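You operate a simulated robot arm through the tools that you are given. There is no shell and no other tool.

Carry out the task below with a simulated robot arm. There is one attempt and no reset: what you move stays moved.

JOB
Put the white short profile on the long tray and lay the other steel bar in the channel.
Fine: draw the red slide back and open the clamp first; the pushed bar stays in its profile; turn the pressure dial to 2 bar.

It is judged by the outcome, as a careful person would: the job done as asked, and still so three seconds after it is handed in. It fails if anything else is knocked over, pushed out of place, dropped, spilled or broken.

ROBOT AND FRAMES
A 7-joint arm with a two-finger parallel gripper, fixed in place. Base frame: the origin is on the floor under the middle of its stand, x ahead of it, y to its left, z up. Units: cm, degrees, N and s.
With the tool pointing down near the work surface it reaches from about 44 to 90 cm from the base axis. Its first joint turns from -17.0 to 126.0 degrees. Payload 1.57 kg.
The tool frame sits at the grasp point between the pads (the TCP): z along the fingers, y along the line on which they close. The tips reach 3 cm beyond it. Largest opening 8 cm; finger width 1.7, thickness 1.2; the body of the gripper, 4 by 8.2 cm, starts 8 cm behind the TCP.
Orientation is that of the tool frame in the base frame, as a unit quaternion [w, x, y, z]. With the fingers straight down and closing along the base's y, the tool's x points along the base's -x, its y along +y and its z along -z.

CONTROLS
- The arm moves only by the tool play_rows. Its argument "targets" is a list of rows, each an object of numbers (a shift or turn left out is 0, a gripper value left out holds the last): "tx", "ty", "tz": the shift along the base's x, y, z in mm; "wx", "wy", "wz": the turn, a rotation vector about the base's x, y, z in degrees. In form: [{"tx": .., "ty": .., "tz": .., "wx": .., "wy": .., "wz": ..}, ...]. A call has 1 to 20 rows; each row is the pose to reach, as a shift and turn from the pose commanded when the call began. "gripper" is the opening in per cent of the stroke, from 0 (shut) to 100 (fully open), set as the call begins (left out, the last holds). Rows are played at 5 a second. More than 5 cm and 8.6 degrees between two rows, or a gripper value outside its range, and nothing of the call is played. Where a pose cannot be reached the arm comes as near as it can. A force on the tool above 40 N (or 10 N above the force at the start of the call, whichever is more), or a blocked arm, ends the call early, and 0.2 s more pass. The fingers move at their own pace (about 4.5 cm/s each) and stop on an object; they squeeze with about 34 N. The grip force told is the motor's: it shows also when the fingers shut on nothing. Time passes only in rows, and 0.2 s behind the last, so rows that repeat a pose let the fingers close. It gives the time, the measured TCP pose, the force on the tool (base axes), the opening and the grip force at its end, in the units of the frame above (readings bear some noise), with the torque about the TCP (base axes, N m) and any sound that the robot's microphone picked up.
- Cameras (640 x 400 px; columns grow to the right, rows downward): "scene" is fixed at [22.09, -50, 157.02]; the picture's right is [0.30, -0.95, 0.00], its down [-0.79, -0.25, -0.56] and it looks along [0.54, 0.17, -0.83] (base axes); focal length 236 px, centre (320, 200). "wrist" rides on the gripper at [7.2, -0.7, -12.2] in the tool frame; the picture's right is [0.09, 1.00, 0.00], its down [-0.84, 0.08, -0.54] and it looks along [-0.54, 0.05, 0.84] (tool axes); focal length 238 px, centre (320, 200). There is no depth. A picture from a camera that has moved, and an enlarged one, comes with that camera's place and axes in the base frame and with its lens.
- snapshot(camera): a new picture of that camera. The clock stands still meanwhile.
- move_column(by): slides the trunk up (or, below 0, down) by that many cm; the arm rides with it, the base frame stays. It gives what a move gives, with no picture.
- zoom(camera, box): a new picture of the part [left, top, right, bottom] of that camera's present view, enlarged. The clock stands still meanwhile.
- hand_in(): hands the job in; it is judged then, once.

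Nothing tells you positions but the pictures and the camera data. Unless the task says otherwise, let go and move clear before handing in.

The tools are called after ">>>" by a JSON object that holds its "fn" and its "kwargs". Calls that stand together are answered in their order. play_rows: Moves the arm, as the interface text tells. Its arguments: {"type":"object","properties":{"targets":{"type":"array","items":{"type":"object","properties":{"tx":{"type":"number"},"ty":{"type":"number"},"tz":{"type":"number"},"wx":{"type":"number"},"wy":{"type":"number"},"wz":{"type":"number"}}}},"gripper":{"type":"number"}},"required":["targets"]} The other tools are called the same way: move_column (by) moves the trunk up or down; snapshot (camera) takes a picture; zoom (camera, box) takes an enlarged picture of a part of a camera's view; hand_in () hands the job in.

At the start:

```text
clock: 0.0
position: [70.97, -3.63, 120.0]
tcp_rot: [0.0, 0.0, 1.0, 0.0]
force: [-0.2, -1.0, -0.8]
wrist_torque: [-0.01, 0.0, 0.0]
grip_width: 8.02
gripper_force: 0.0
trunk travel left (down, up): [-67.5, 11.5]
```

scene: 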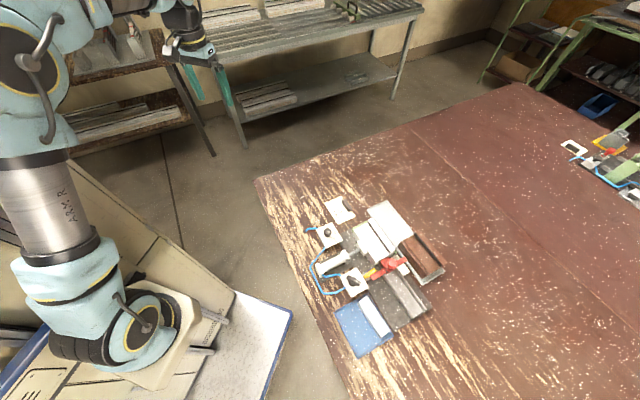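
wrist: 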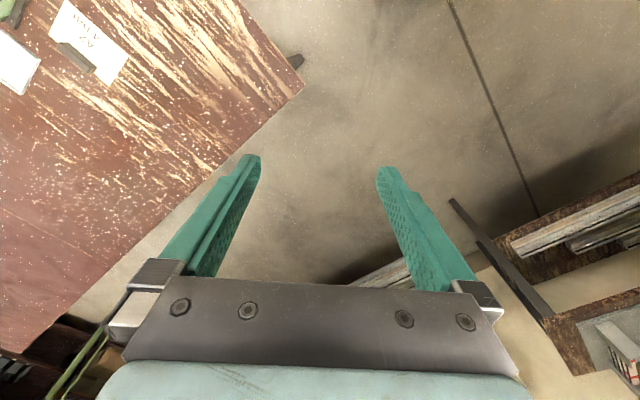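

I see a table with a small fixture (clamp, slide, channel, trays) near its edge, and the arm is high up and off to the side. I'll zoom in on the scene camera to understand the parts before moving.

>>> {"fn": "zoom", "kwargs": {"camera": "scene", "box": [290, 180, 460, 370]}}

>>> {"fn": "zoom", "kwargs": {"camera": "scene", "box": [540, 100, 640, 220]}}

>>> {"fn": "zoom", "kwargs": {"camera": "scene", "box": [340, 190, 450, 260]}}

>>> {"fn": "zoom", "kwargs": {"camera": "scene", "box": [300, 240, 430, 330]}}

```text
2.11 times, centred on (375, 275) of scene
camera zoom: at [22.09, -50.0, 157.02], right [0.3, -0.95, 0.0], down [-0.79, -0.25, -0.56], along [0.54, 0.17, -0.83], focal length 496 px, centre (204, 42)
```

zoom: 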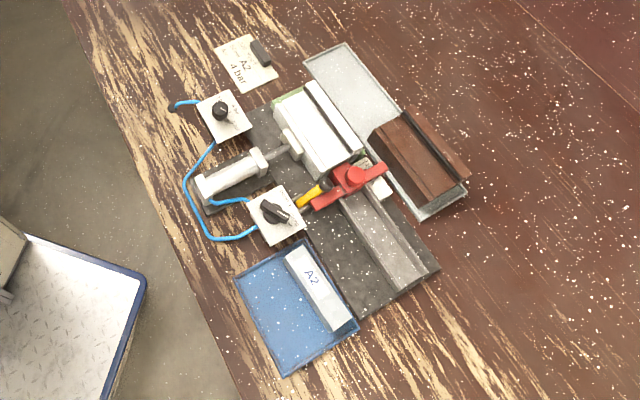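

```text
3.33 times, centred on (590, 160) of scene
camera zoom: at [22.09, -50.0, 157.02], right [0.3, -0.95, 0.0], down [-0.79, -0.25, -0.56], along [0.54, 0.17, -0.83], focal length 786 px, centre (-580, 333)
```

zoom: 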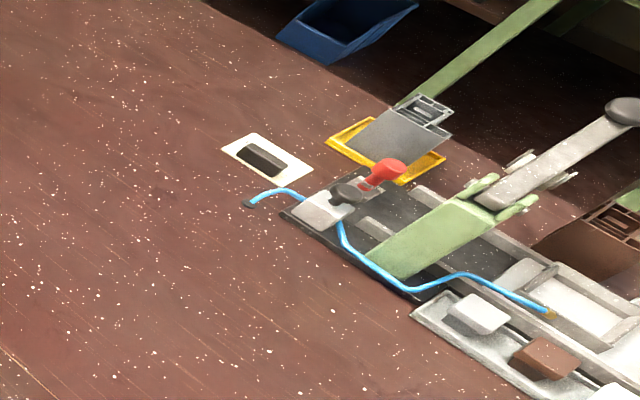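

```text
5.71 times, centred on (395, 225) of scene
camera zoom: at [22.09, -50.0, 157.02], right [0.3, -0.95, 0.0], down [-0.79, -0.25, -0.56], along [0.54, 0.17, -0.83], focal length 1347 px, centre (-109, 57)
```

zoom: 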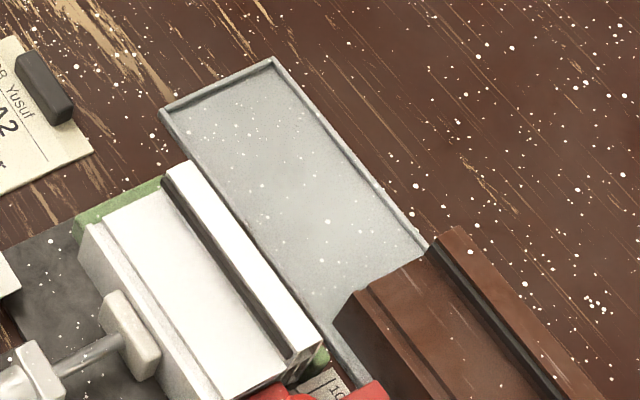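

```text
4.44 times, centred on (365, 285) of scene
camera zoom: at [22.09, -50.0, 157.02], right [0.3, -0.95, 0.0], down [-0.79, -0.25, -0.56], along [0.54, 0.17, -0.83], focal length 1048 px, centre (120, -178)
```

zoom: 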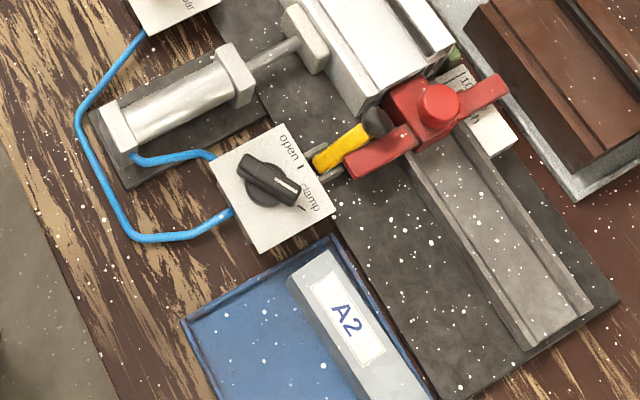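

The station sits near the table's edge at about x 45–70, y -40 to -75, table top near z 84 (from matching the card in both cameras). I'll swing the arm over it, staying high, to look from the wrist camera.

>>> {"fn": "play_rows", "kwargs": {"targets": [{"tx": -5, "ty": -40}, {"tx": -15, "ty": -80}, {"tx": -25, "ty": -120}, {"tx": -35, "ty": -160}, {"tx": -50, "ty": -200}, {"tx": -65, "ty": -240}, {"tx": -80, "ty": -280}, {"tx": -100, "ty": -320}, {"tx": -120, "ty": -360}, {"tx": -140, "ty": -400}], "gripper": 100}}

```text
clock: 2.2
position: [56.74, -43.42, 119.96]
tcp_rot: [0.0, 0.0, 1.0, 0.0]
force: [0.0, 1.3, -0.1]
wrist_torque: [-0.06, 0.03, -0.01]
grip_width: 7.99
gripper_force: 0.0
trunk travel left (down, up): [-67.5, 11.5]
```

The arm followed well to (56.7, -43.4, 120), so this side is reachable. I'll take a look from here.

>>> {"fn": "snapshot", "kwargs": {"camera": "wrist"}}

>>> {"fn": "snapshot", "kwargs": {"camera": "scene"}}

```text
taken
camera wrist: at [49.4, -44.13, 132.06], right [-0.09, 1.0, 0.0], down [0.84, 0.08, 0.54], along [0.54, 0.05, -0.84], focal length 238 px, centre (320, 200)
```

wrist: 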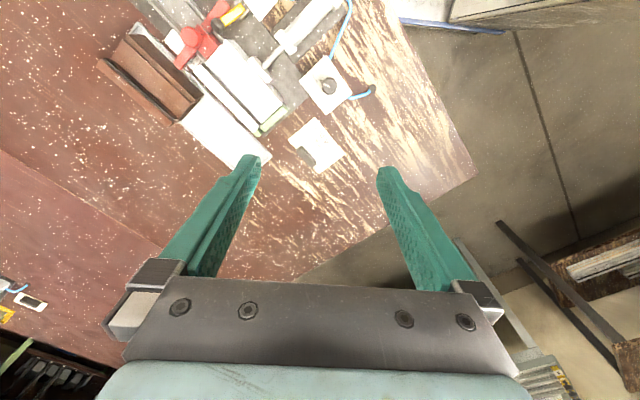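

```text
taken
```

scene: 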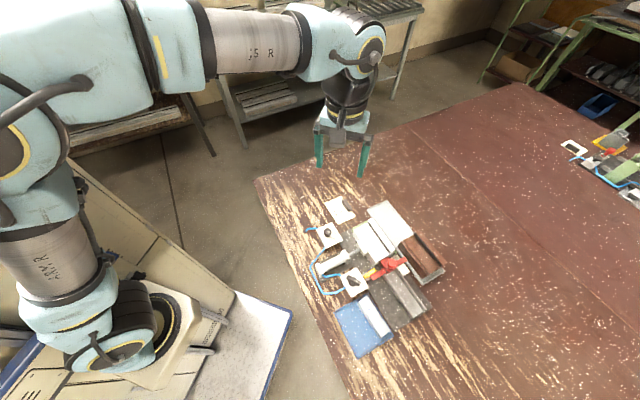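

The station lies beneath and toward the base from here. I'll move further -y and -x to look straight at it.

>>> {"fn": "play_rows", "kwargs": {"targets": [{"tx": -30, "ty": -30}, {"tx": -60, "ty": -60}, {"tx": -90, "ty": -90}, {"tx": -120, "ty": -120}, {"tx": -150, "ty": -150}, {"tx": -170, "ty": -180}]}}

>>> {"fn": "snapshot", "kwargs": {"camera": "wrist"}}

```text
clock: 3.6
position: [39.77, -61.81, 120.02]
tcp_rot: [0.0, 0.0, 1.0, 0.0]
force: [0.3, 0.2, 0.3]
wrist_torque: [-0.04, 0.05, 0.0]
grip_width: 7.98
gripper_force: 0.1
trunk travel left (down, up): [-67.5, 11.5]
```

```text
taken
camera wrist: at [32.48, -62.46, 132.13], right [-0.09, 1.0, 0.0], down [0.84, 0.08, 0.54], along [0.54, 0.05, -0.84], focal length 238 px, centre (320, 200)
```

wrist: 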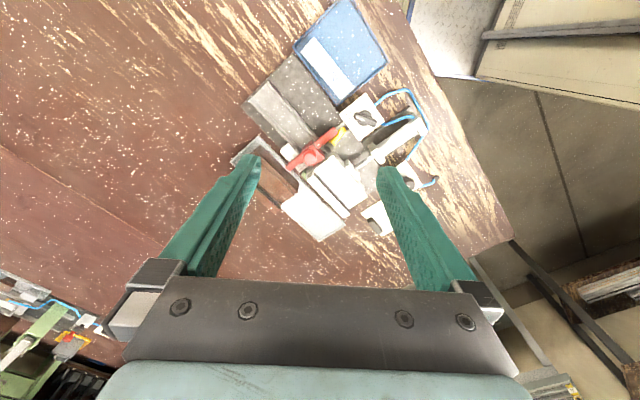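

>>> {"fn": "zoom", "kwargs": {"camera": "wrist", "box": [230, 0, 450, 240]}}

>>> {"fn": "zoom", "kwargs": {"camera": "wrist", "box": [240, 60, 360, 150]}}

>>> {"fn": "zoom", "kwargs": {"camera": "wrist", "box": [330, 80, 440, 170]}}

>>> {"fn": "zoom", "kwargs": {"camera": "wrist", "box": [250, 120, 390, 240]}}

>>> {"fn": "zoom", "kwargs": {"camera": "scene", "box": [315, 190, 375, 255]}}

>>> {"fn": "zoom", "kwargs": {"camera": "scene", "box": [345, 240, 435, 300]}}

```text
1.67 times, centred on (340, 120) of wrist
camera zoom: at [32.48, -62.46, 132.13], right [-0.09, 1.0, 0.0], down [0.84, 0.08, 0.54], along [0.54, 0.05, -0.84], focal length 397 px, centre (287, 333)
```

zoom: 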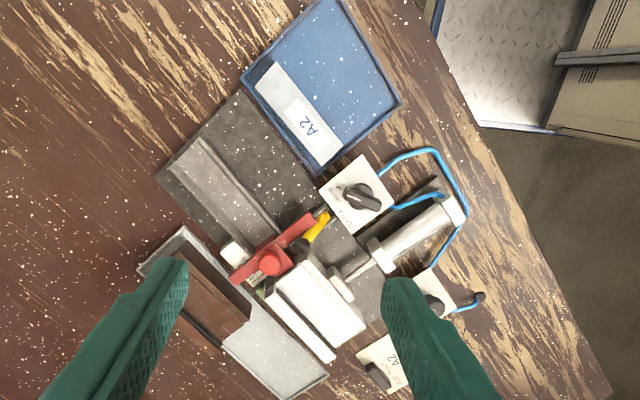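

```text
4.44 times, centred on (300, 105) of wrist
camera zoom: at [32.48, -62.46, 132.13], right [-0.09, 1.0, 0.0], down [0.84, 0.08, 0.54], along [0.54, 0.05, -0.84], focal length 1059 px, centre (409, 622)
```

zoom: 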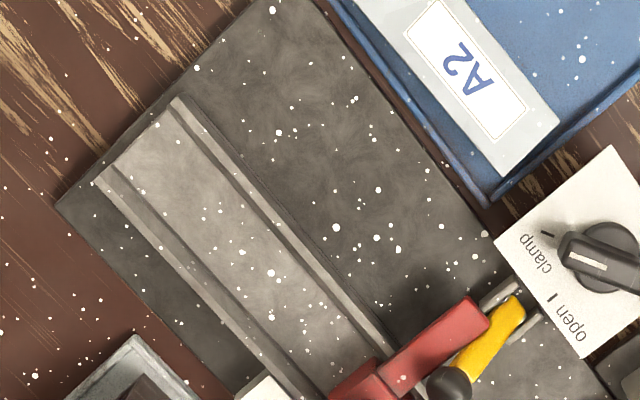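

```text
4.44 times, centred on (385, 125) of wrist
camera zoom: at [32.48, -62.46, 132.13], right [-0.09, 1.0, 0.0], down [0.84, 0.08, 0.54], along [0.54, 0.05, -0.84], focal length 1059 px, centre (31, 533)
```

zoom: 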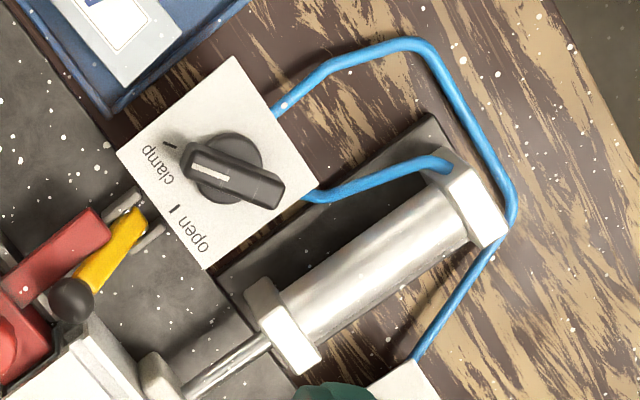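

```text
3.33 times, centred on (320, 180) of wrist
camera zoom: at [32.48, -62.46, 132.13], right [-0.09, 1.0, 0.0], down [0.84, 0.08, 0.54], along [0.54, 0.05, -0.84], focal length 794 px, centre (320, 267)
```

zoom: 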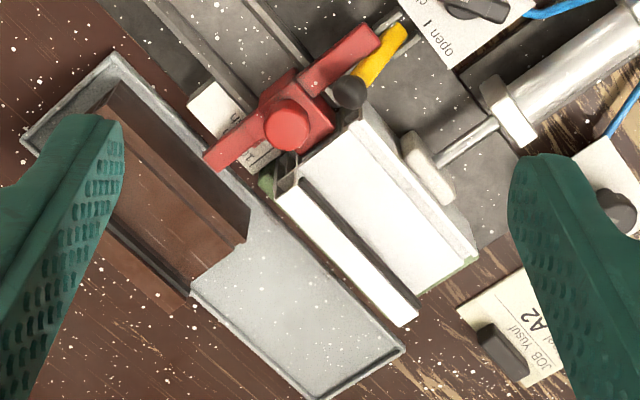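

```text
6.15 times, centred on (345, 222) of scene
camera zoom: at [22.09, -50.0, 157.02], right [0.3, -0.95, 0.0], down [-0.79, -0.25, -0.56], along [0.54, 0.17, -0.83], focal length 1451 px, centre (166, 62)
```

zoom: 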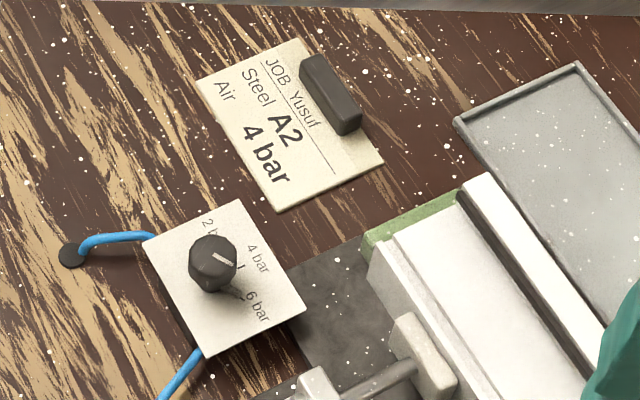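

```text
6.67 times, centred on (390, 270) of scene
camera zoom: at [22.09, -50.0, 157.02], right [0.3, -0.95, 0.0], down [-0.79, -0.25, -0.56], along [0.54, 0.17, -0.83], focal length 1572 px, centre (-147, -267)
```

zoom: 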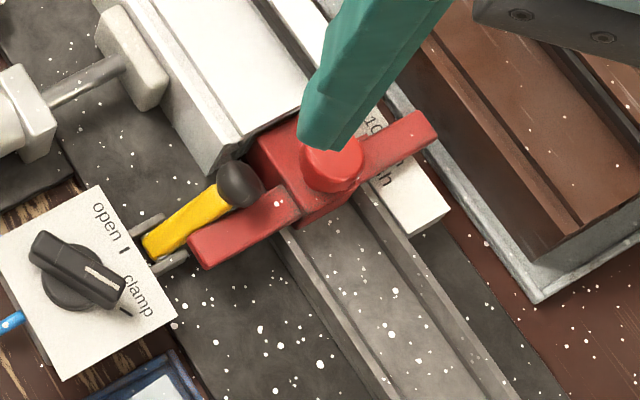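

The fixture axis runs at roughly 43° in x/y, and the red knob's top is near (49.8, -62.8, 91.2). Before touching anything I'll lower the wrist camera for close-ups, with the fingertips staying above z≈97.

>>> {"fn": "play_rows", "kwargs": {"targets": [{"tx": 0, "ty": 0, "tz": -45}, {"tx": 0, "ty": 0, "tz": -90}, {"tx": 0, "ty": 0, "tz": -135}, {"tx": 0, "ty": 0, "tz": -180}, {"tx": 0, "ty": 0, "tz": -200}]}}

>>> {"fn": "snapshot", "kwargs": {"camera": "wrist"}}

>>> {"fn": "zoom", "kwargs": {"camera": "wrist", "box": [240, 20, 440, 145]}}

>>> {"fn": "zoom", "kwargs": {"camera": "wrist", "box": [220, 130, 420, 255]}}

>>> {"fn": "snapshot", "kwargs": {"camera": "scene"}}

```text
clock: 4.8
position: [39.99, -61.37, 100.26]
tcp_rot: [0.0, 0.0, 1.0, 0.0]
force: [0.5, 0.6, -0.3]
wrist_torque: [-0.04, -0.02, -0.02]
grip_width: 7.99
gripper_force: 0.1
trunk travel left (down, up): [-67.5, 11.5]
```

```text
taken
camera wrist: at [32.7, -61.91, 112.39], right [-0.09, 1.0, 0.0], down [0.84, 0.08, 0.54], along [0.54, 0.05, -0.84], focal length 238 px, centre (320, 200)
```

wrist: 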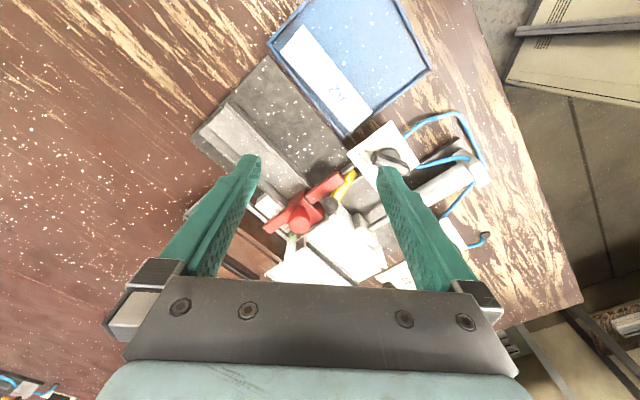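

```text
3.20 times, centred on (340, 82) of wrist
camera zoom: at [32.7, -61.91, 112.39], right [-0.09, 1.0, 0.0], down [0.84, 0.08, 0.54], along [0.54, 0.05, -0.84], focal length 763 px, centre (256, 576)
```

zoom: 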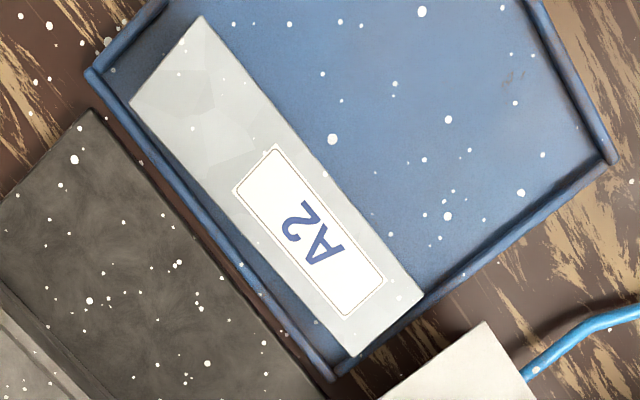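

```text
3.20 times, centred on (320, 192) of wrist
camera zoom: at [32.7, -61.91, 112.39], right [-0.09, 1.0, 0.0], down [0.84, 0.08, 0.54], along [0.54, 0.05, -0.84], focal length 763 px, centre (320, 224)
```

zoom: 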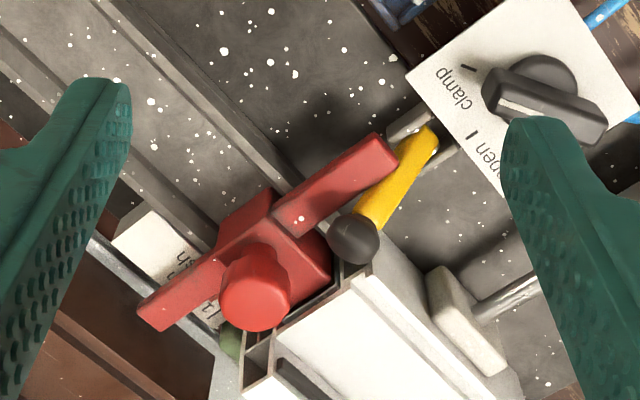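

```text
taken
```

scene: 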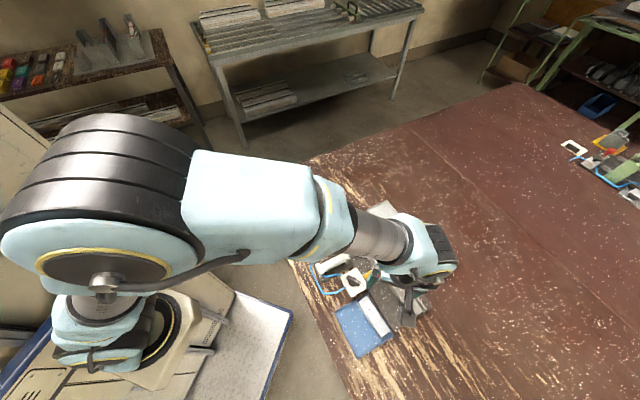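

The yellow ball-ended lever sits near (45–48, -57 to -59.5, 87–89) beside the red slide, and the A2 steel bar lies in the blue tray. I'll rotate the wrist 43° to look along the fixture's axis and study the slide, sign and profile.

>>> {"fn": "play_rows", "kwargs": {"targets": [{"tx": 5, "ty": -12, "wz": 7}, {"tx": 11, "ty": -24, "wz": 14}, {"tx": 17, "ty": -36, "wz": 21}, {"tx": 23, "ty": -48, "wz": 28}, {"tx": 28, "ty": -60, "wz": 36}, {"tx": 34, "ty": -73, "wz": 43}]}}

>>> {"fn": "snapshot", "kwargs": {"camera": "wrist"}}

>>> {"fn": "zoom", "kwargs": {"camera": "wrist", "box": [220, 100, 420, 225]}}

>>> {"fn": "zoom", "kwargs": {"camera": "wrist", "box": [220, 0, 420, 125]}}

>>> {"fn": "zoom", "kwargs": {"camera": "wrist", "box": [220, 180, 420, 300]}}

```text
clock: 6.2
position: [43.44, -68.7, 100.17]
tcp_rot: [0.0, -0.367, 0.93, 0.001]
force: [-0.4, -1.5, 0.2]
wrist_torque: [-0.06, -0.01, -0.03]
grip_width: 8.0
gripper_force: 0.1
trunk travel left (down, up): [-67.5, 11.5]
```

```text
taken
camera wrist: at [38.52, -74.14, 112.28], right [-0.75, 0.66, 0.0], down [0.56, 0.63, 0.54], along [0.36, 0.4, -0.84], focal length 238 px, centre (320, 200)
```

wrist: 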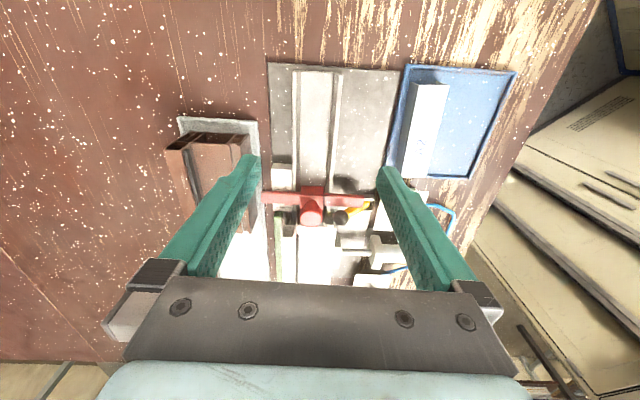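

```text
3.20 times, centred on (320, 162) of wrist
camera zoom: at [38.52, -74.14, 112.28], right [-0.75, 0.66, 0.0], down [0.56, 0.63, 0.54], along [0.36, 0.4, -0.84], focal length 763 px, centre (320, 320)
```

zoom: 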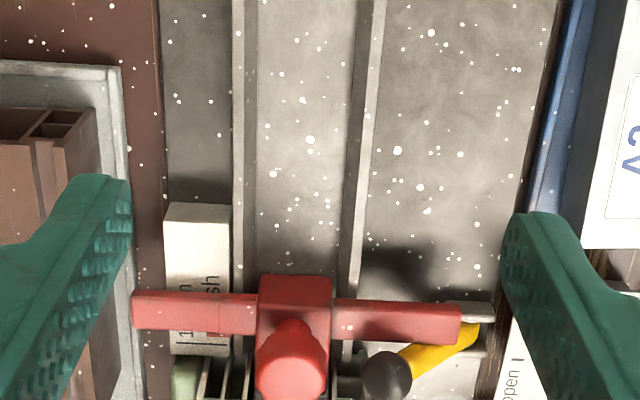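

```text
3.20 times, centred on (320, 62) of wrist
camera zoom: at [38.52, -74.14, 112.28], right [-0.75, 0.66, 0.0], down [0.56, 0.63, 0.54], along [0.36, 0.4, -0.84], focal length 763 px, centre (320, 640)
```

zoom: 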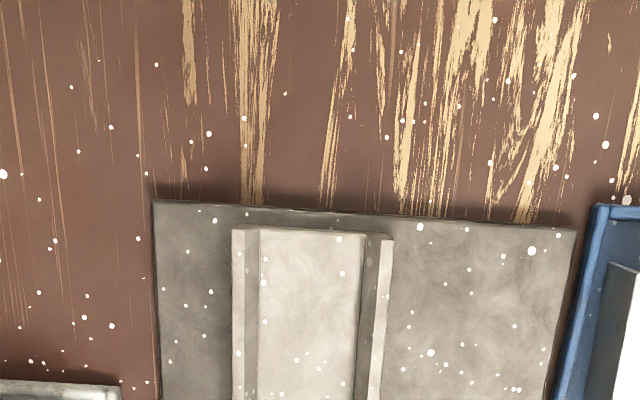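

```text
3.20 times, centred on (320, 240) of wrist
camera zoom: at [38.52, -74.14, 112.28], right [-0.75, 0.66, 0.0], down [0.56, 0.63, 0.54], along [0.36, 0.4, -0.84], focal length 763 px, centre (320, 72)
```

zoom: 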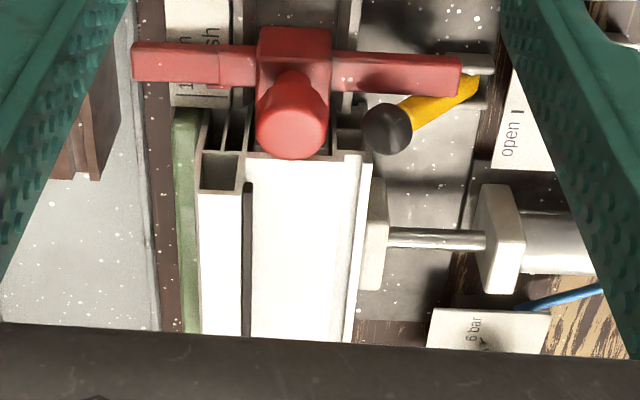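

From this view the channel runs at 45° in x/y, with the red slide (T-shaped, knob on top) pushed up against the hollow white profile; the plate top is near z 84.7. I'll turn the wrist to -45° with the gripper above the knob to check heights from the base side before gripping it.

>>> {"fn": "play_rows", "kwargs": {"targets": [{"tx": 6, "ty": 6, "tz": 20, "wz": -8}, {"tx": 12, "ty": 12, "tz": 20, "wz": -16}, {"tx": 18, "ty": 17, "tz": 20, "wz": -24}, {"tx": 24, "ty": 22, "tz": 20, "wz": -32}, {"tx": 30, "ty": 28, "tz": 20, "wz": -40}, {"tx": 36, "ty": 34, "tz": 20, "wz": -48}, {"tx": 42, "ty": 40, "tz": 20, "wz": -56}, {"tx": 48, "ty": 45, "tz": 20, "wz": -64}, {"tx": 54, "ty": 50, "tz": 20, "wz": -72}, {"tx": 59, "ty": 55, "tz": 20, "wz": -80}, {"tx": 63.6, "ty": 59.5, "tz": 20, "wz": -88}]}}

>>> {"fn": "snapshot", "kwargs": {"camera": "wrist"}}

>>> {"fn": "zoom", "kwargs": {"camera": "wrist", "box": [220, 60, 420, 185]}}

>>> {"fn": "zoom", "kwargs": {"camera": "wrist", "box": [240, 130, 400, 230]}}

>>> {"fn": "zoom", "kwargs": {"camera": "wrist", "box": [320, 0, 560, 150]}}

```text
clock: 8.6
position: [49.55, -62.92, 102.04]
tcp_rot: [-0.001, 0.385, 0.923, 0.0]
force: [0.2, 0.7, -0.3]
wrist_torque: [0.03, -0.03, 0.01]
grip_width: 7.99
gripper_force: 0.0
trunk travel left (down, up): [-67.5, 11.5]
```

```text
taken
camera wrist: at [43.99, -58.3, 114.15], right [0.64, 0.77, 0.0], down [0.64, -0.54, 0.54], along [0.42, -0.35, -0.84], focal length 238 px, centre (320, 200)
```

wrist: 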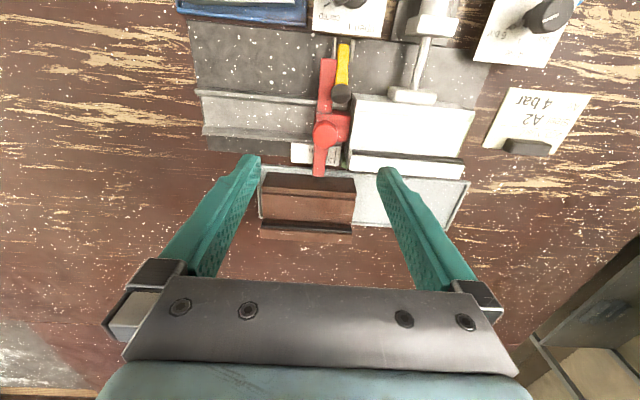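

```text
3.20 times, centred on (320, 122) of wrist
camera zoom: at [43.99, -58.3, 114.15], right [0.64, 0.77, 0.0], down [0.64, -0.54, 0.54], along [0.42, -0.35, -0.84], focal length 763 px, centre (320, 448)
```

zoom: 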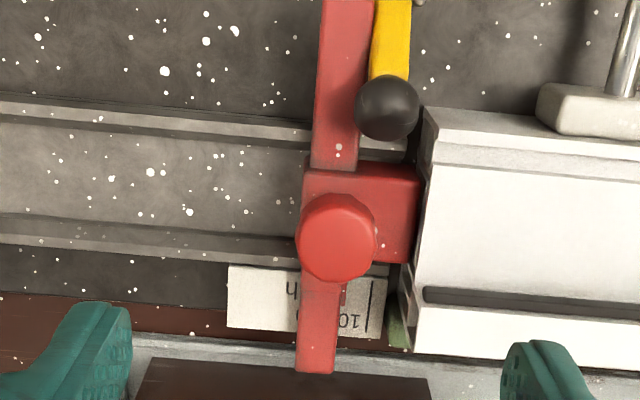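

```text
4.00 times, centred on (320, 180) of wrist
camera zoom: at [43.99, -58.3, 114.15], right [0.64, 0.77, 0.0], down [0.64, -0.54, 0.54], along [0.42, -0.35, -0.84], focal length 953 px, centre (320, 280)
```

zoom: 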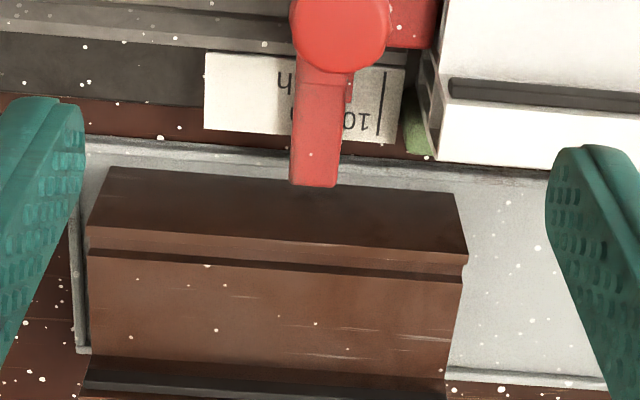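

```text
2.67 times, centred on (440, 75) of wrist
camera zoom: at [43.99, -58.3, 114.15], right [0.64, 0.77, 0.0], down [0.64, -0.54, 0.54], along [0.42, -0.35, -0.84], focal length 636 px, centre (0, 533)
```

zoom: 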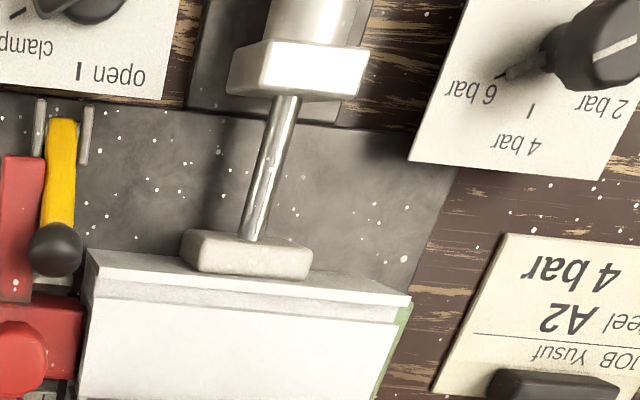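

The knob's position is confirmed near (49.8, -62.6, top z≈91.2). I'll enlarge the slide, lever and dial to settle heights before gripping.

>>> {"fn": "zoom", "kwargs": {"camera": "wrist", "box": [290, 60, 370, 110]}}

>>> {"fn": "zoom", "kwargs": {"camera": "wrist", "box": [290, 90, 370, 140]}}

>>> {"fn": "zoom", "kwargs": {"camera": "wrist", "box": [330, 80, 480, 190]}}

>>> {"fn": "zoom", "kwargs": {"camera": "wrist", "box": [460, 0, 600, 90]}}

```text
8.00 times, centred on (330, 85) of wrist
camera zoom: at [43.99, -58.3, 114.15], right [0.64, 0.77, 0.0], down [0.64, -0.54, 0.54], along [0.42, -0.35, -0.84], focal length 1907 px, centre (240, 1120)
```

zoom: 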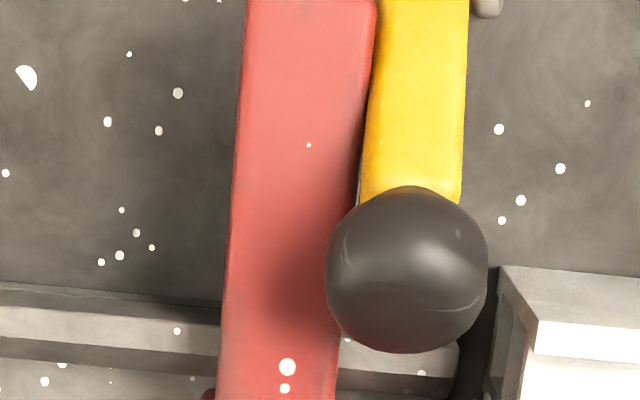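

```text
8.00 times, centred on (330, 115) of wrist
camera zoom: at [43.99, -58.3, 114.15], right [0.64, 0.77, 0.0], down [0.64, -0.54, 0.54], along [0.42, -0.35, -0.84], focal length 1907 px, centre (240, 880)
```

zoom: 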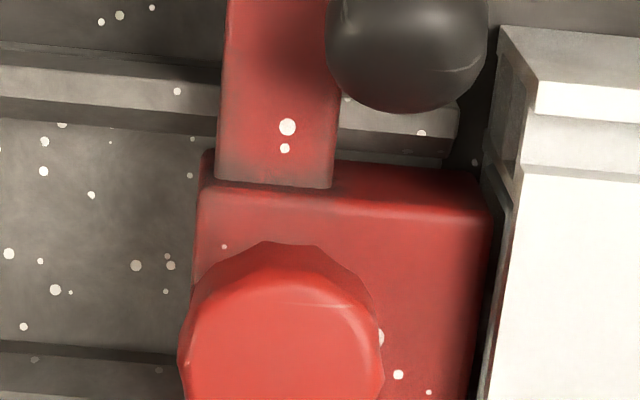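

```text
3.64 times, centred on (405, 135) of wrist
camera zoom: at [43.99, -58.3, 114.15], right [0.64, 0.77, 0.0], down [0.64, -0.54, 0.54], along [0.42, -0.35, -0.84], focal length 867 px, centre (11, 436)
```

zoom: 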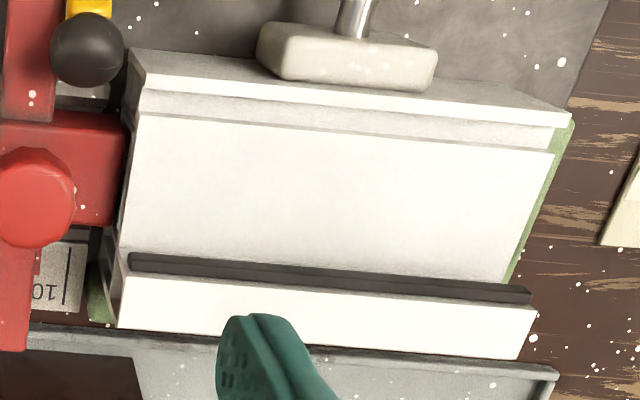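

```text
4.44 times, centred on (530, 45) of wrist
camera zoom: at [43.99, -58.3, 114.15], right [0.64, 0.77, 0.0], down [0.64, -0.54, 0.54], along [0.42, -0.35, -0.84], focal length 1059 px, centre (-613, 889)
```

zoom: 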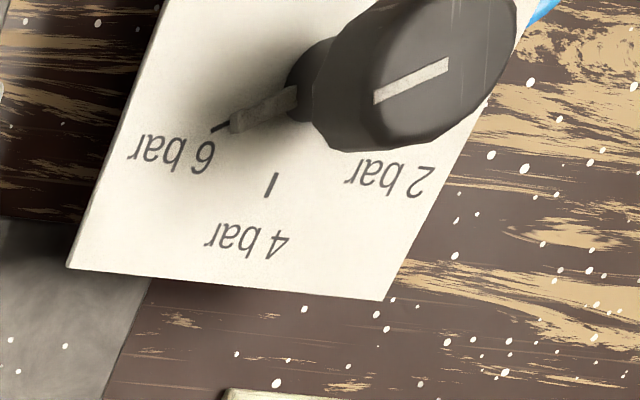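

Findings so far: the pressure dial's pointer is on 6 bar, the selector is on "clamp", wings top is z≈87.6, white profile top z≈90.8, knob top z≈91.2 with only about 1.8 cm between knob and profile. I'll come down to just above the knob, narrow the fingers, and check the alignment before gripping.

>>> {"fn": "play_rows", "kwargs": {"targets": [{"tx": 2.6, "ty": 2.8, "tz": -35}, {"tx": 2.6, "ty": 2.8, "tz": -60}, {"tx": 2.6, "ty": 2.8, "tz": -60}], "gripper": 40}}

>>> {"fn": "snapshot", "kwargs": {"camera": "wrist"}}

>>> {"fn": "zoom", "kwargs": {"camera": "wrist", "box": [240, 90, 400, 190]}}

>>> {"fn": "zoom", "kwargs": {"camera": "scene", "box": [345, 230, 425, 290]}}

```text
clock: 9.4
position: [50.01, -62.76, 96.11]
tcp_rot: [0.0, 0.383, 0.924, 0.0]
force: [1.4, -0.2, -0.1]
wrist_torque: [0.02, 0.0, 0.02]
grip_width: 3.18
gripper_force: 0.0
trunk travel left (down, up): [-67.5, 11.5]
```

```text
taken
camera wrist: at [44.41, -58.12, 108.29], right [0.64, 0.77, 0.0], down [0.65, -0.54, 0.54], along [0.42, -0.35, -0.84], focal length 238 px, centre (320, 200)
```

wrist: 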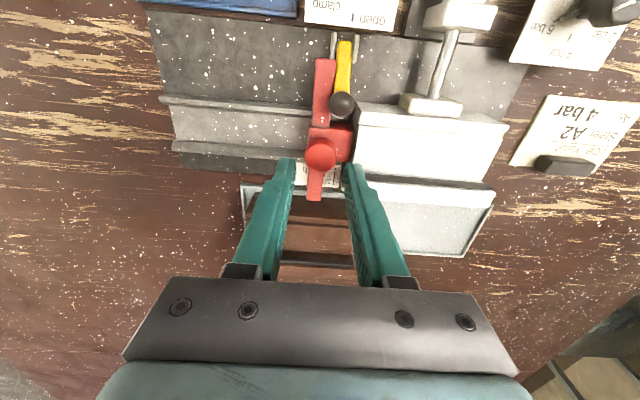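

```text
4.00 times, centred on (320, 140) of wrist
camera zoom: at [44.41, -58.12, 108.29], right [0.64, 0.77, 0.0], down [0.65, -0.54, 0.54], along [0.42, -0.35, -0.84], focal length 953 px, centre (320, 440)
```

zoom: 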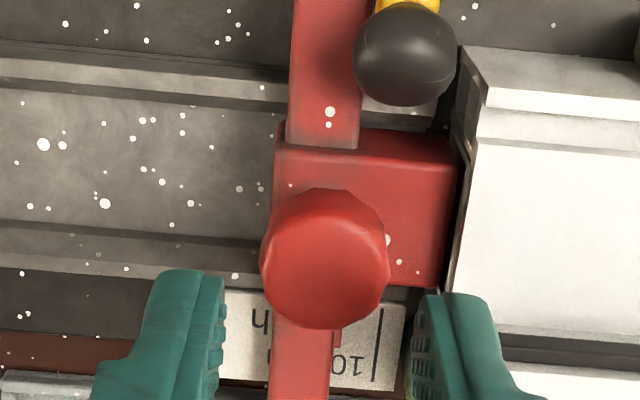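

```text
6.67 times, centred on (385, 260) of scene
camera zoom: at [22.09, -50.0, 157.02], right [0.3, -0.95, 0.0], down [-0.79, -0.25, -0.56], along [0.54, 0.17, -0.83], focal length 1572 px, centre (-113, -200)
```

zoom: 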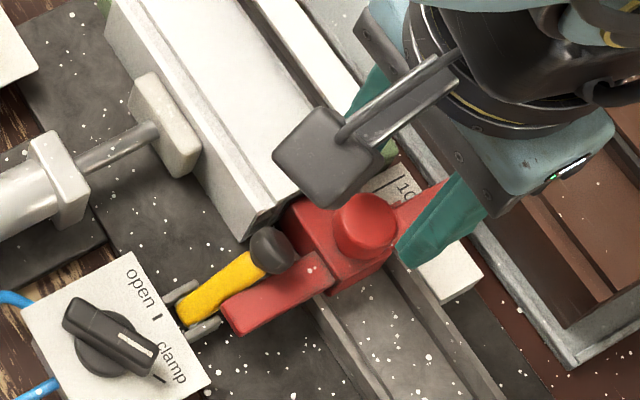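

The fingers line up with the knob, but only about 1.3 cm is free between knob and profile, too little for a finger in front. I'll rise, turn the wrist to close across the channel (along v) and grip the knob's top from its two sides, set slightly back to stay clear of the black ball.

>>> {"fn": "play_rows", "kwargs": {"targets": [{"tx": 0, "ty": 0, "tz": 20, "wz": 5}, {"tx": 0, "ty": 0, "tz": 30, "wz": 13}, {"tx": -1, "ty": 0, "tz": 30, "wz": 21}, {"tx": -1, "ty": 0, "tz": 30, "wz": 29}, {"tx": -2, "ty": 0, "tz": 30, "wz": 37}, {"tx": -2, "ty": 0, "tz": 30, "wz": 45}, {"tx": -3, "ty": 0, "tz": 30, "wz": 53}, {"tx": -4, "ty": -0.5, "tz": 30, "wz": 61}, {"tx": -5, "ty": -0.8, "tz": 30, "wz": 69}, {"tx": -5.8, "ty": -1, "tz": 30, "wz": 77}, {"tx": -5.8, "ty": -1, "tz": 30, "wz": 84}, {"tx": -5.8, "ty": -1, "tz": 10, "wz": 90}, {"tx": -5.8, "ty": -1, "tz": 0, "wz": 90}, {"tx": -5.8, "ty": -1, "tz": 0, "wz": 90}]}}

>>> {"fn": "snapshot", "kwargs": {"camera": "wrist"}}

>>> {"fn": "zoom", "kwargs": {"camera": "wrist", "box": [240, 90, 400, 190]}}

>>> {"fn": "zoom", "kwargs": {"camera": "scene", "box": [345, 230, 425, 290]}}

```text
clock: 12.4
position: [49.32, -62.83, 96.07]
tcp_rot: [-0.001, -0.383, 0.924, 0.0]
force: [-0.2, -0.4, -0.9]
wrist_torque: [0.02, 0.01, 0.02]
grip_width: 3.18
gripper_force: 0.0
trunk travel left (down, up): [-67.5, 11.5]
```

```text
taken
camera wrist: at [44.58, -68.37, 108.16], right [-0.77, 0.64, 0.0], down [0.54, 0.65, 0.54], along [0.35, 0.42, -0.84], focal length 238 px, centre (320, 200)
```

wrist: 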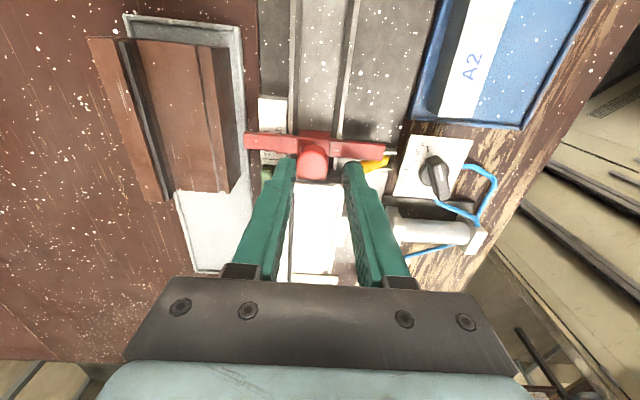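

```text
4.00 times, centred on (320, 140) of wrist
camera zoom: at [44.58, -68.37, 108.16], right [-0.77, 0.64, 0.0], down [0.54, 0.65, 0.54], along [0.35, 0.42, -0.84], focal length 953 px, centre (320, 440)
```

zoom: 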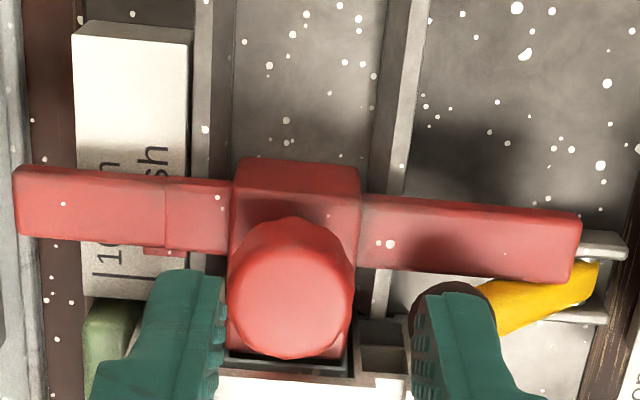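

```text
6.67 times, centred on (385, 260) of scene
camera zoom: at [22.09, -50.0, 157.02], right [0.3, -0.95, 0.0], down [-0.79, -0.25, -0.56], along [0.54, 0.17, -0.83], focal length 1572 px, centre (-113, -200)
```

zoom: 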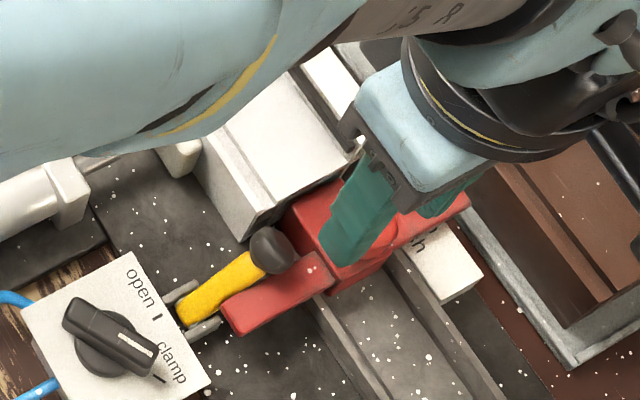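

The knob is about 0.6 cm off to the +v side of the grip axis now, and the ball will be clear of the base-side finger. I'll correct that and lower the tips to around z 89, then check before squeezing.

>>> {"fn": "play_rows", "kwargs": {"targets": [{"tx": 4.1, "ty": -4.1, "tz": 0}, {"tx": 4.1, "ty": -4.1, "tz": -15}, {"tx": 4.1, "ty": -4.1, "tz": -25}, {"tx": 4.1, "ty": -4.1, "tz": -32}, {"tx": 4.1, "ty": -4.1, "tz": -38}, {"tx": 4.1, "ty": -4.1, "tz": -38}]}}

>>> {"fn": "snapshot", "kwargs": {"camera": "wrist"}}

>>> {"fn": "zoom", "kwargs": {"camera": "wrist", "box": [240, 90, 400, 190]}}

>>> {"fn": "zoom", "kwargs": {"camera": "scene", "box": [345, 230, 425, 290]}}

```text
clock: 13.8
position: [49.75, -63.27, 92.2]
tcp_rot: [0.0, -0.381, 0.924, 0.0]
force: [-0.7, 0.8, 0.3]
wrist_torque: [0.03, 0.01, -0.01]
grip_width: 3.2
gripper_force: 0.0
trunk travel left (down, up): [-67.5, 11.5]
```

```text
taken
camera wrist: at [45.05, -68.73, 104.33], right [-0.77, 0.64, 0.0], down [0.54, 0.65, 0.54], along [0.35, 0.42, -0.84], focal length 238 px, centre (320, 200)
```

wrist: 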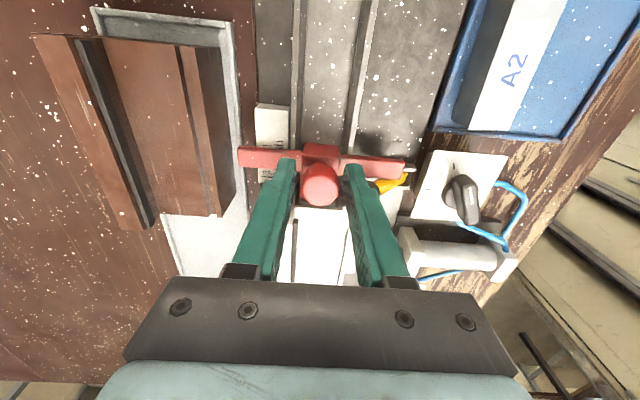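

```text
4.00 times, centred on (320, 140) of wrist
camera zoom: at [45.05, -68.73, 104.33], right [-0.77, 0.64, 0.0], down [0.54, 0.65, 0.54], along [0.35, 0.42, -0.84], focal length 953 px, centre (320, 440)
```

zoom: 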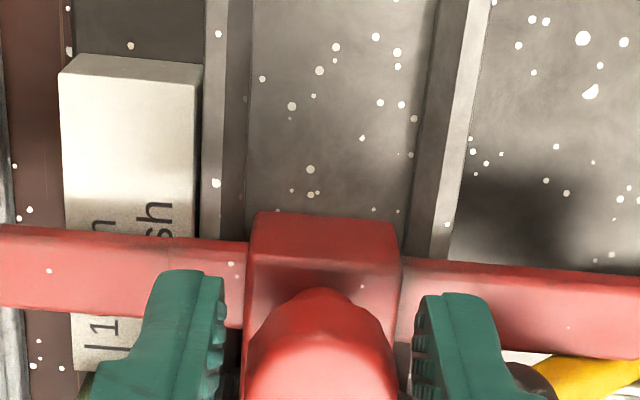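

```text
6.67 times, centred on (385, 260) of scene
camera zoom: at [22.09, -50.0, 157.02], right [0.3, -0.95, 0.0], down [-0.79, -0.25, -0.56], along [0.54, 0.17, -0.83], focal length 1572 px, centre (-113, -200)
```

zoom: 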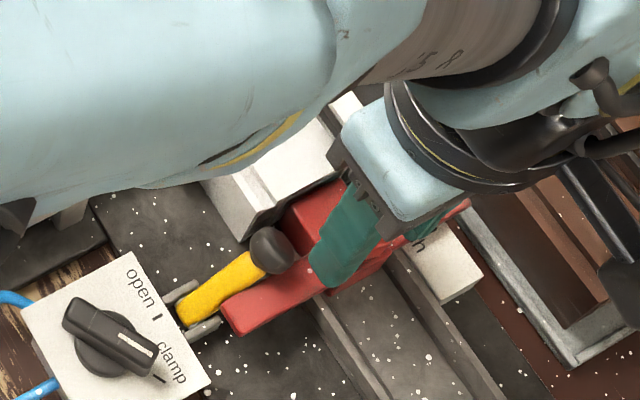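

The knob is centred between the pads and the ball is clear. I'll squeeze the knob now.

>>> {"fn": "play_rows", "kwargs": {"targets": [{"tx": 0, "ty": 0, "tz": 0}, {"tx": 0, "ty": 0, "tz": 0}, {"tx": 0, "ty": 0, "tz": 0}], "gripper": 10}}

>>> {"fn": "zoom", "kwargs": {"camera": "wrist", "box": [240, 90, 400, 190]}}

```text
clock: 14.6
position: [49.71, -63.19, 92.15]
tcp_rot: [0.0, -0.382, 0.924, 0.002]
force: [-3.9, 3.8, -1.1]
wrist_torque: [0.14, 0.07, 0.01]
grip_width: 2.54
gripper_force: 36.7
trunk travel left (down, up): [-67.5, 11.5]
```

```text
4.00 times, centred on (320, 140) of wrist
camera zoom: at [45.02, -68.71, 104.32], right [-0.77, 0.64, 0.0], down [0.54, 0.65, 0.54], along [0.35, 0.42, -0.84], focal length 953 px, centre (320, 440)
```

zoom: 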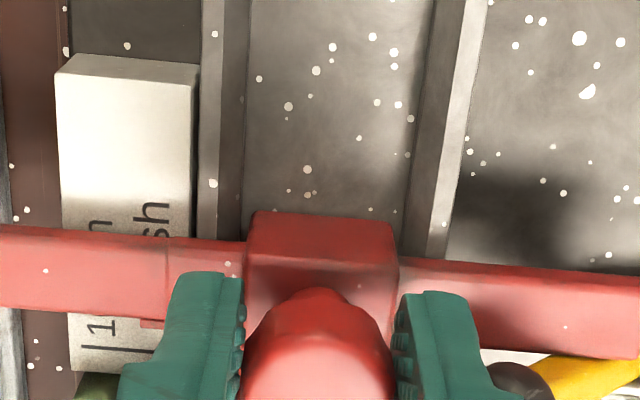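

Grip holds at 2.54 cm. I'll draw the slide back slowly 1 cm along -u and see how it resists.

>>> {"fn": "play_rows", "kwargs": {"targets": [{"tx": -1.8, "ty": -1.8}, {"tx": -3.5, "ty": -3.5}, {"tx": -5.3, "ty": -5.3}, {"tx": -7.1, "ty": -7.1}]}}

>>> {"fn": "zoom", "kwargs": {"camera": "wrist", "box": [220, 60, 420, 185]}}

>>> {"fn": "zoom", "kwargs": {"camera": "scene", "box": [345, 230, 425, 290]}}

```text
clock: 15.6
position: [49.07, -63.83, 92.2]
tcp_rot: [0.0, -0.382, 0.924, 0.0]
force: [3.6, -1.8, -7.2]
wrist_torque: [-0.13, -0.16, -0.02]
grip_width: 2.52
gripper_force: 36.8
trunk travel left (down, up): [-67.5, 11.5]
```

```text
3.20 times, centred on (320, 122) of wrist
camera zoom: at [44.36, -69.33, 104.33], right [-0.77, 0.64, 0.0], down [0.54, 0.65, 0.54], along [0.35, 0.42, -0.84], focal length 763 px, centre (320, 448)
```

zoom: 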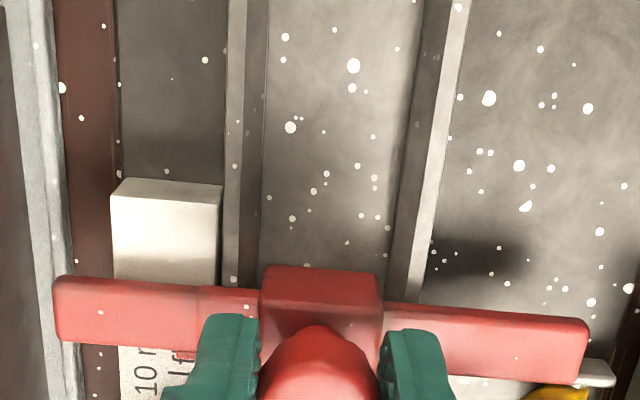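

```text
6.67 times, centred on (385, 260) of scene
camera zoom: at [22.09, -50.0, 157.02], right [0.3, -0.95, 0.0], down [-0.79, -0.25, -0.56], along [0.54, 0.17, -0.83], focal length 1572 px, centre (-113, -200)
```

zoom: 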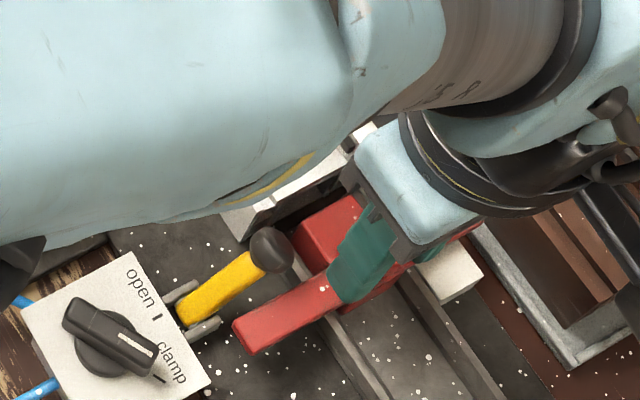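

It slides freely. I'll keep drawing it back about 10.5 cm more; both wing tips have clearance to the trays.

>>> {"fn": "play_rows", "kwargs": {"targets": [{"tx": -5, "ty": -5}, {"tx": -10, "ty": -10}, {"tx": -15, "ty": -15}, {"tx": -20, "ty": -20}, {"tx": -25, "ty": -25}, {"tx": -30, "ty": -30}, {"tx": -35, "ty": -35}, {"tx": -40, "ty": -40}, {"tx": -45, "ty": -45}, {"tx": -50, "ty": -50}, {"tx": -55, "ty": -55}, {"tx": -60, "ty": -60}, {"tx": -65, "ty": -65}, {"tx": -70, "ty": -70}, {"tx": -74, "ty": -74}, {"tx": -74, "ty": -74}]}}

>>> {"fn": "snapshot", "kwargs": {"camera": "wrist"}}

>>> {"fn": "snapshot", "kwargs": {"camera": "scene"}}

```text
clock: 19.0
position: [41.47, -71.39, 92.25]
tcp_rot: [0.0, -0.381, 0.924, 0.0]
force: [4.1, -6.3, -3.1]
wrist_torque: [-0.03, -0.24, -0.16]
grip_width: 2.54
gripper_force: 36.8
trunk travel left (down, up): [-67.5, 11.5]
```

```text
taken
camera wrist: at [36.88, -76.81, 104.35], right [-0.77, 0.64, 0.0], down [0.54, 0.65, 0.54], along [0.35, 0.42, -0.84], focal length 238 px, centre (320, 200)
```

wrist: 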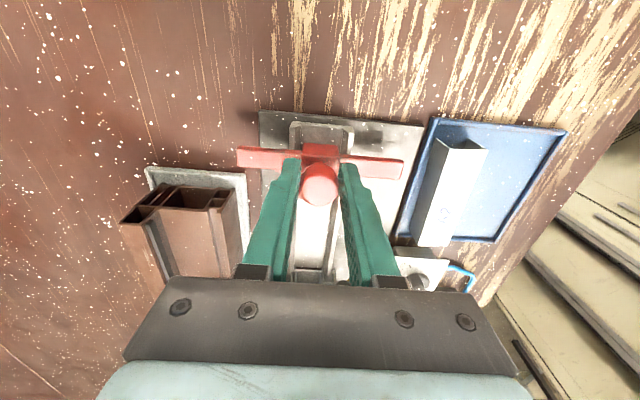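

```text
taken
```

scene: 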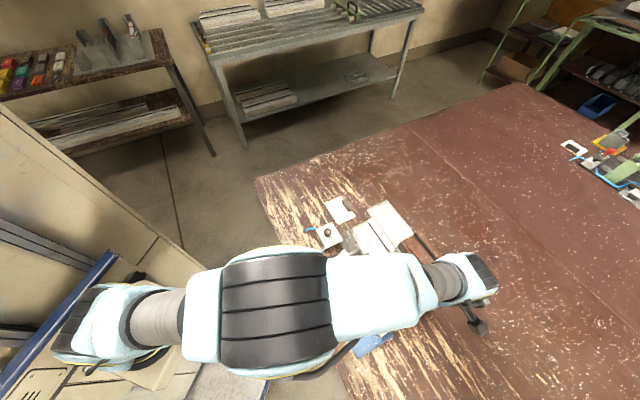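

The slide travelled the whole way. I'll check how far it is from the channel's end and from the profile.

>>> {"fn": "zoom", "kwargs": {"camera": "wrist", "box": [220, 90, 420, 215]}}

>>> {"fn": "zoom", "kwargs": {"camera": "wrist", "box": [270, 190, 370, 285]}}

```text
3.20 times, centred on (320, 152) of wrist
camera zoom: at [36.88, -76.81, 104.35], right [-0.77, 0.64, 0.0], down [0.54, 0.65, 0.54], along [0.35, 0.42, -0.84], focal length 763 px, centre (320, 352)
```

zoom: 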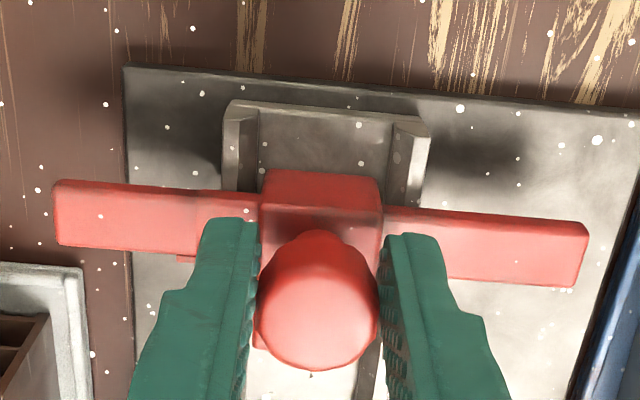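

```text
4.21 times, centred on (320, 238) of wrist
camera zoom: at [36.88, -76.81, 104.35], right [-0.77, 0.64, 0.0], down [0.54, 0.65, 0.54], along [0.35, 0.42, -0.84], focal length 1004 px, centre (320, 42)
```

zoom: 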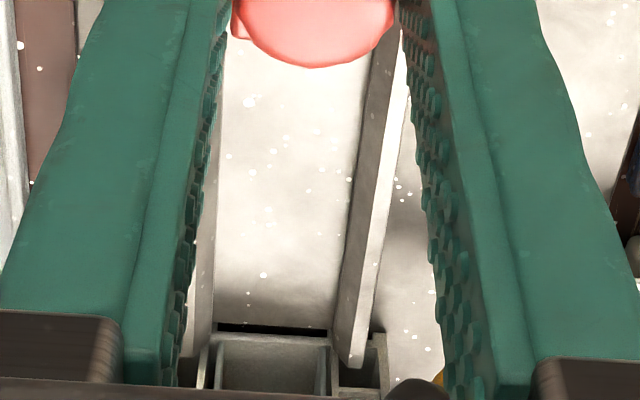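

The slide is clear with about 1.4 cm of channel left behind it and the bar stayed in the profile. I'll ease it back a little further, in small steps, to find whether it has a stop.

>>> {"fn": "play_rows", "kwargs": {"targets": [{"tx": -1.5, "ty": -1.5}, {"tx": -3, "ty": -3}, {"tx": -4.5, "ty": -4.5}, {"tx": -6, "ty": -6}, {"tx": -6, "ty": -6}]}}

>>> {"fn": "zoom", "kwargs": {"camera": "wrist", "box": [220, 90, 420, 215]}}

```text
clock: 20.2
position: [40.34, -72.28, 92.3]
tcp_rot: [-0.003, -0.38, 0.925, -0.001]
force: [-1.8, -0.2, 0.4]
wrist_torque: [0.05, -0.12, 0.0]
grip_width: 0.0
gripper_force: 0.0
trunk travel left (down, up): [-67.5, 11.5]
```

```text
3.20 times, centred on (320, 152) of wrist
camera zoom: at [35.6, -77.75, 104.49], right [-0.76, 0.64, 0.0], down [0.54, 0.65, 0.54], along [0.35, 0.41, -0.84], focal length 763 px, centre (320, 352)
```

zoom: 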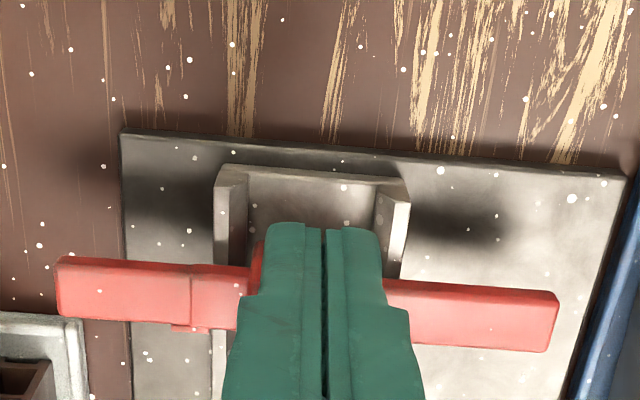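

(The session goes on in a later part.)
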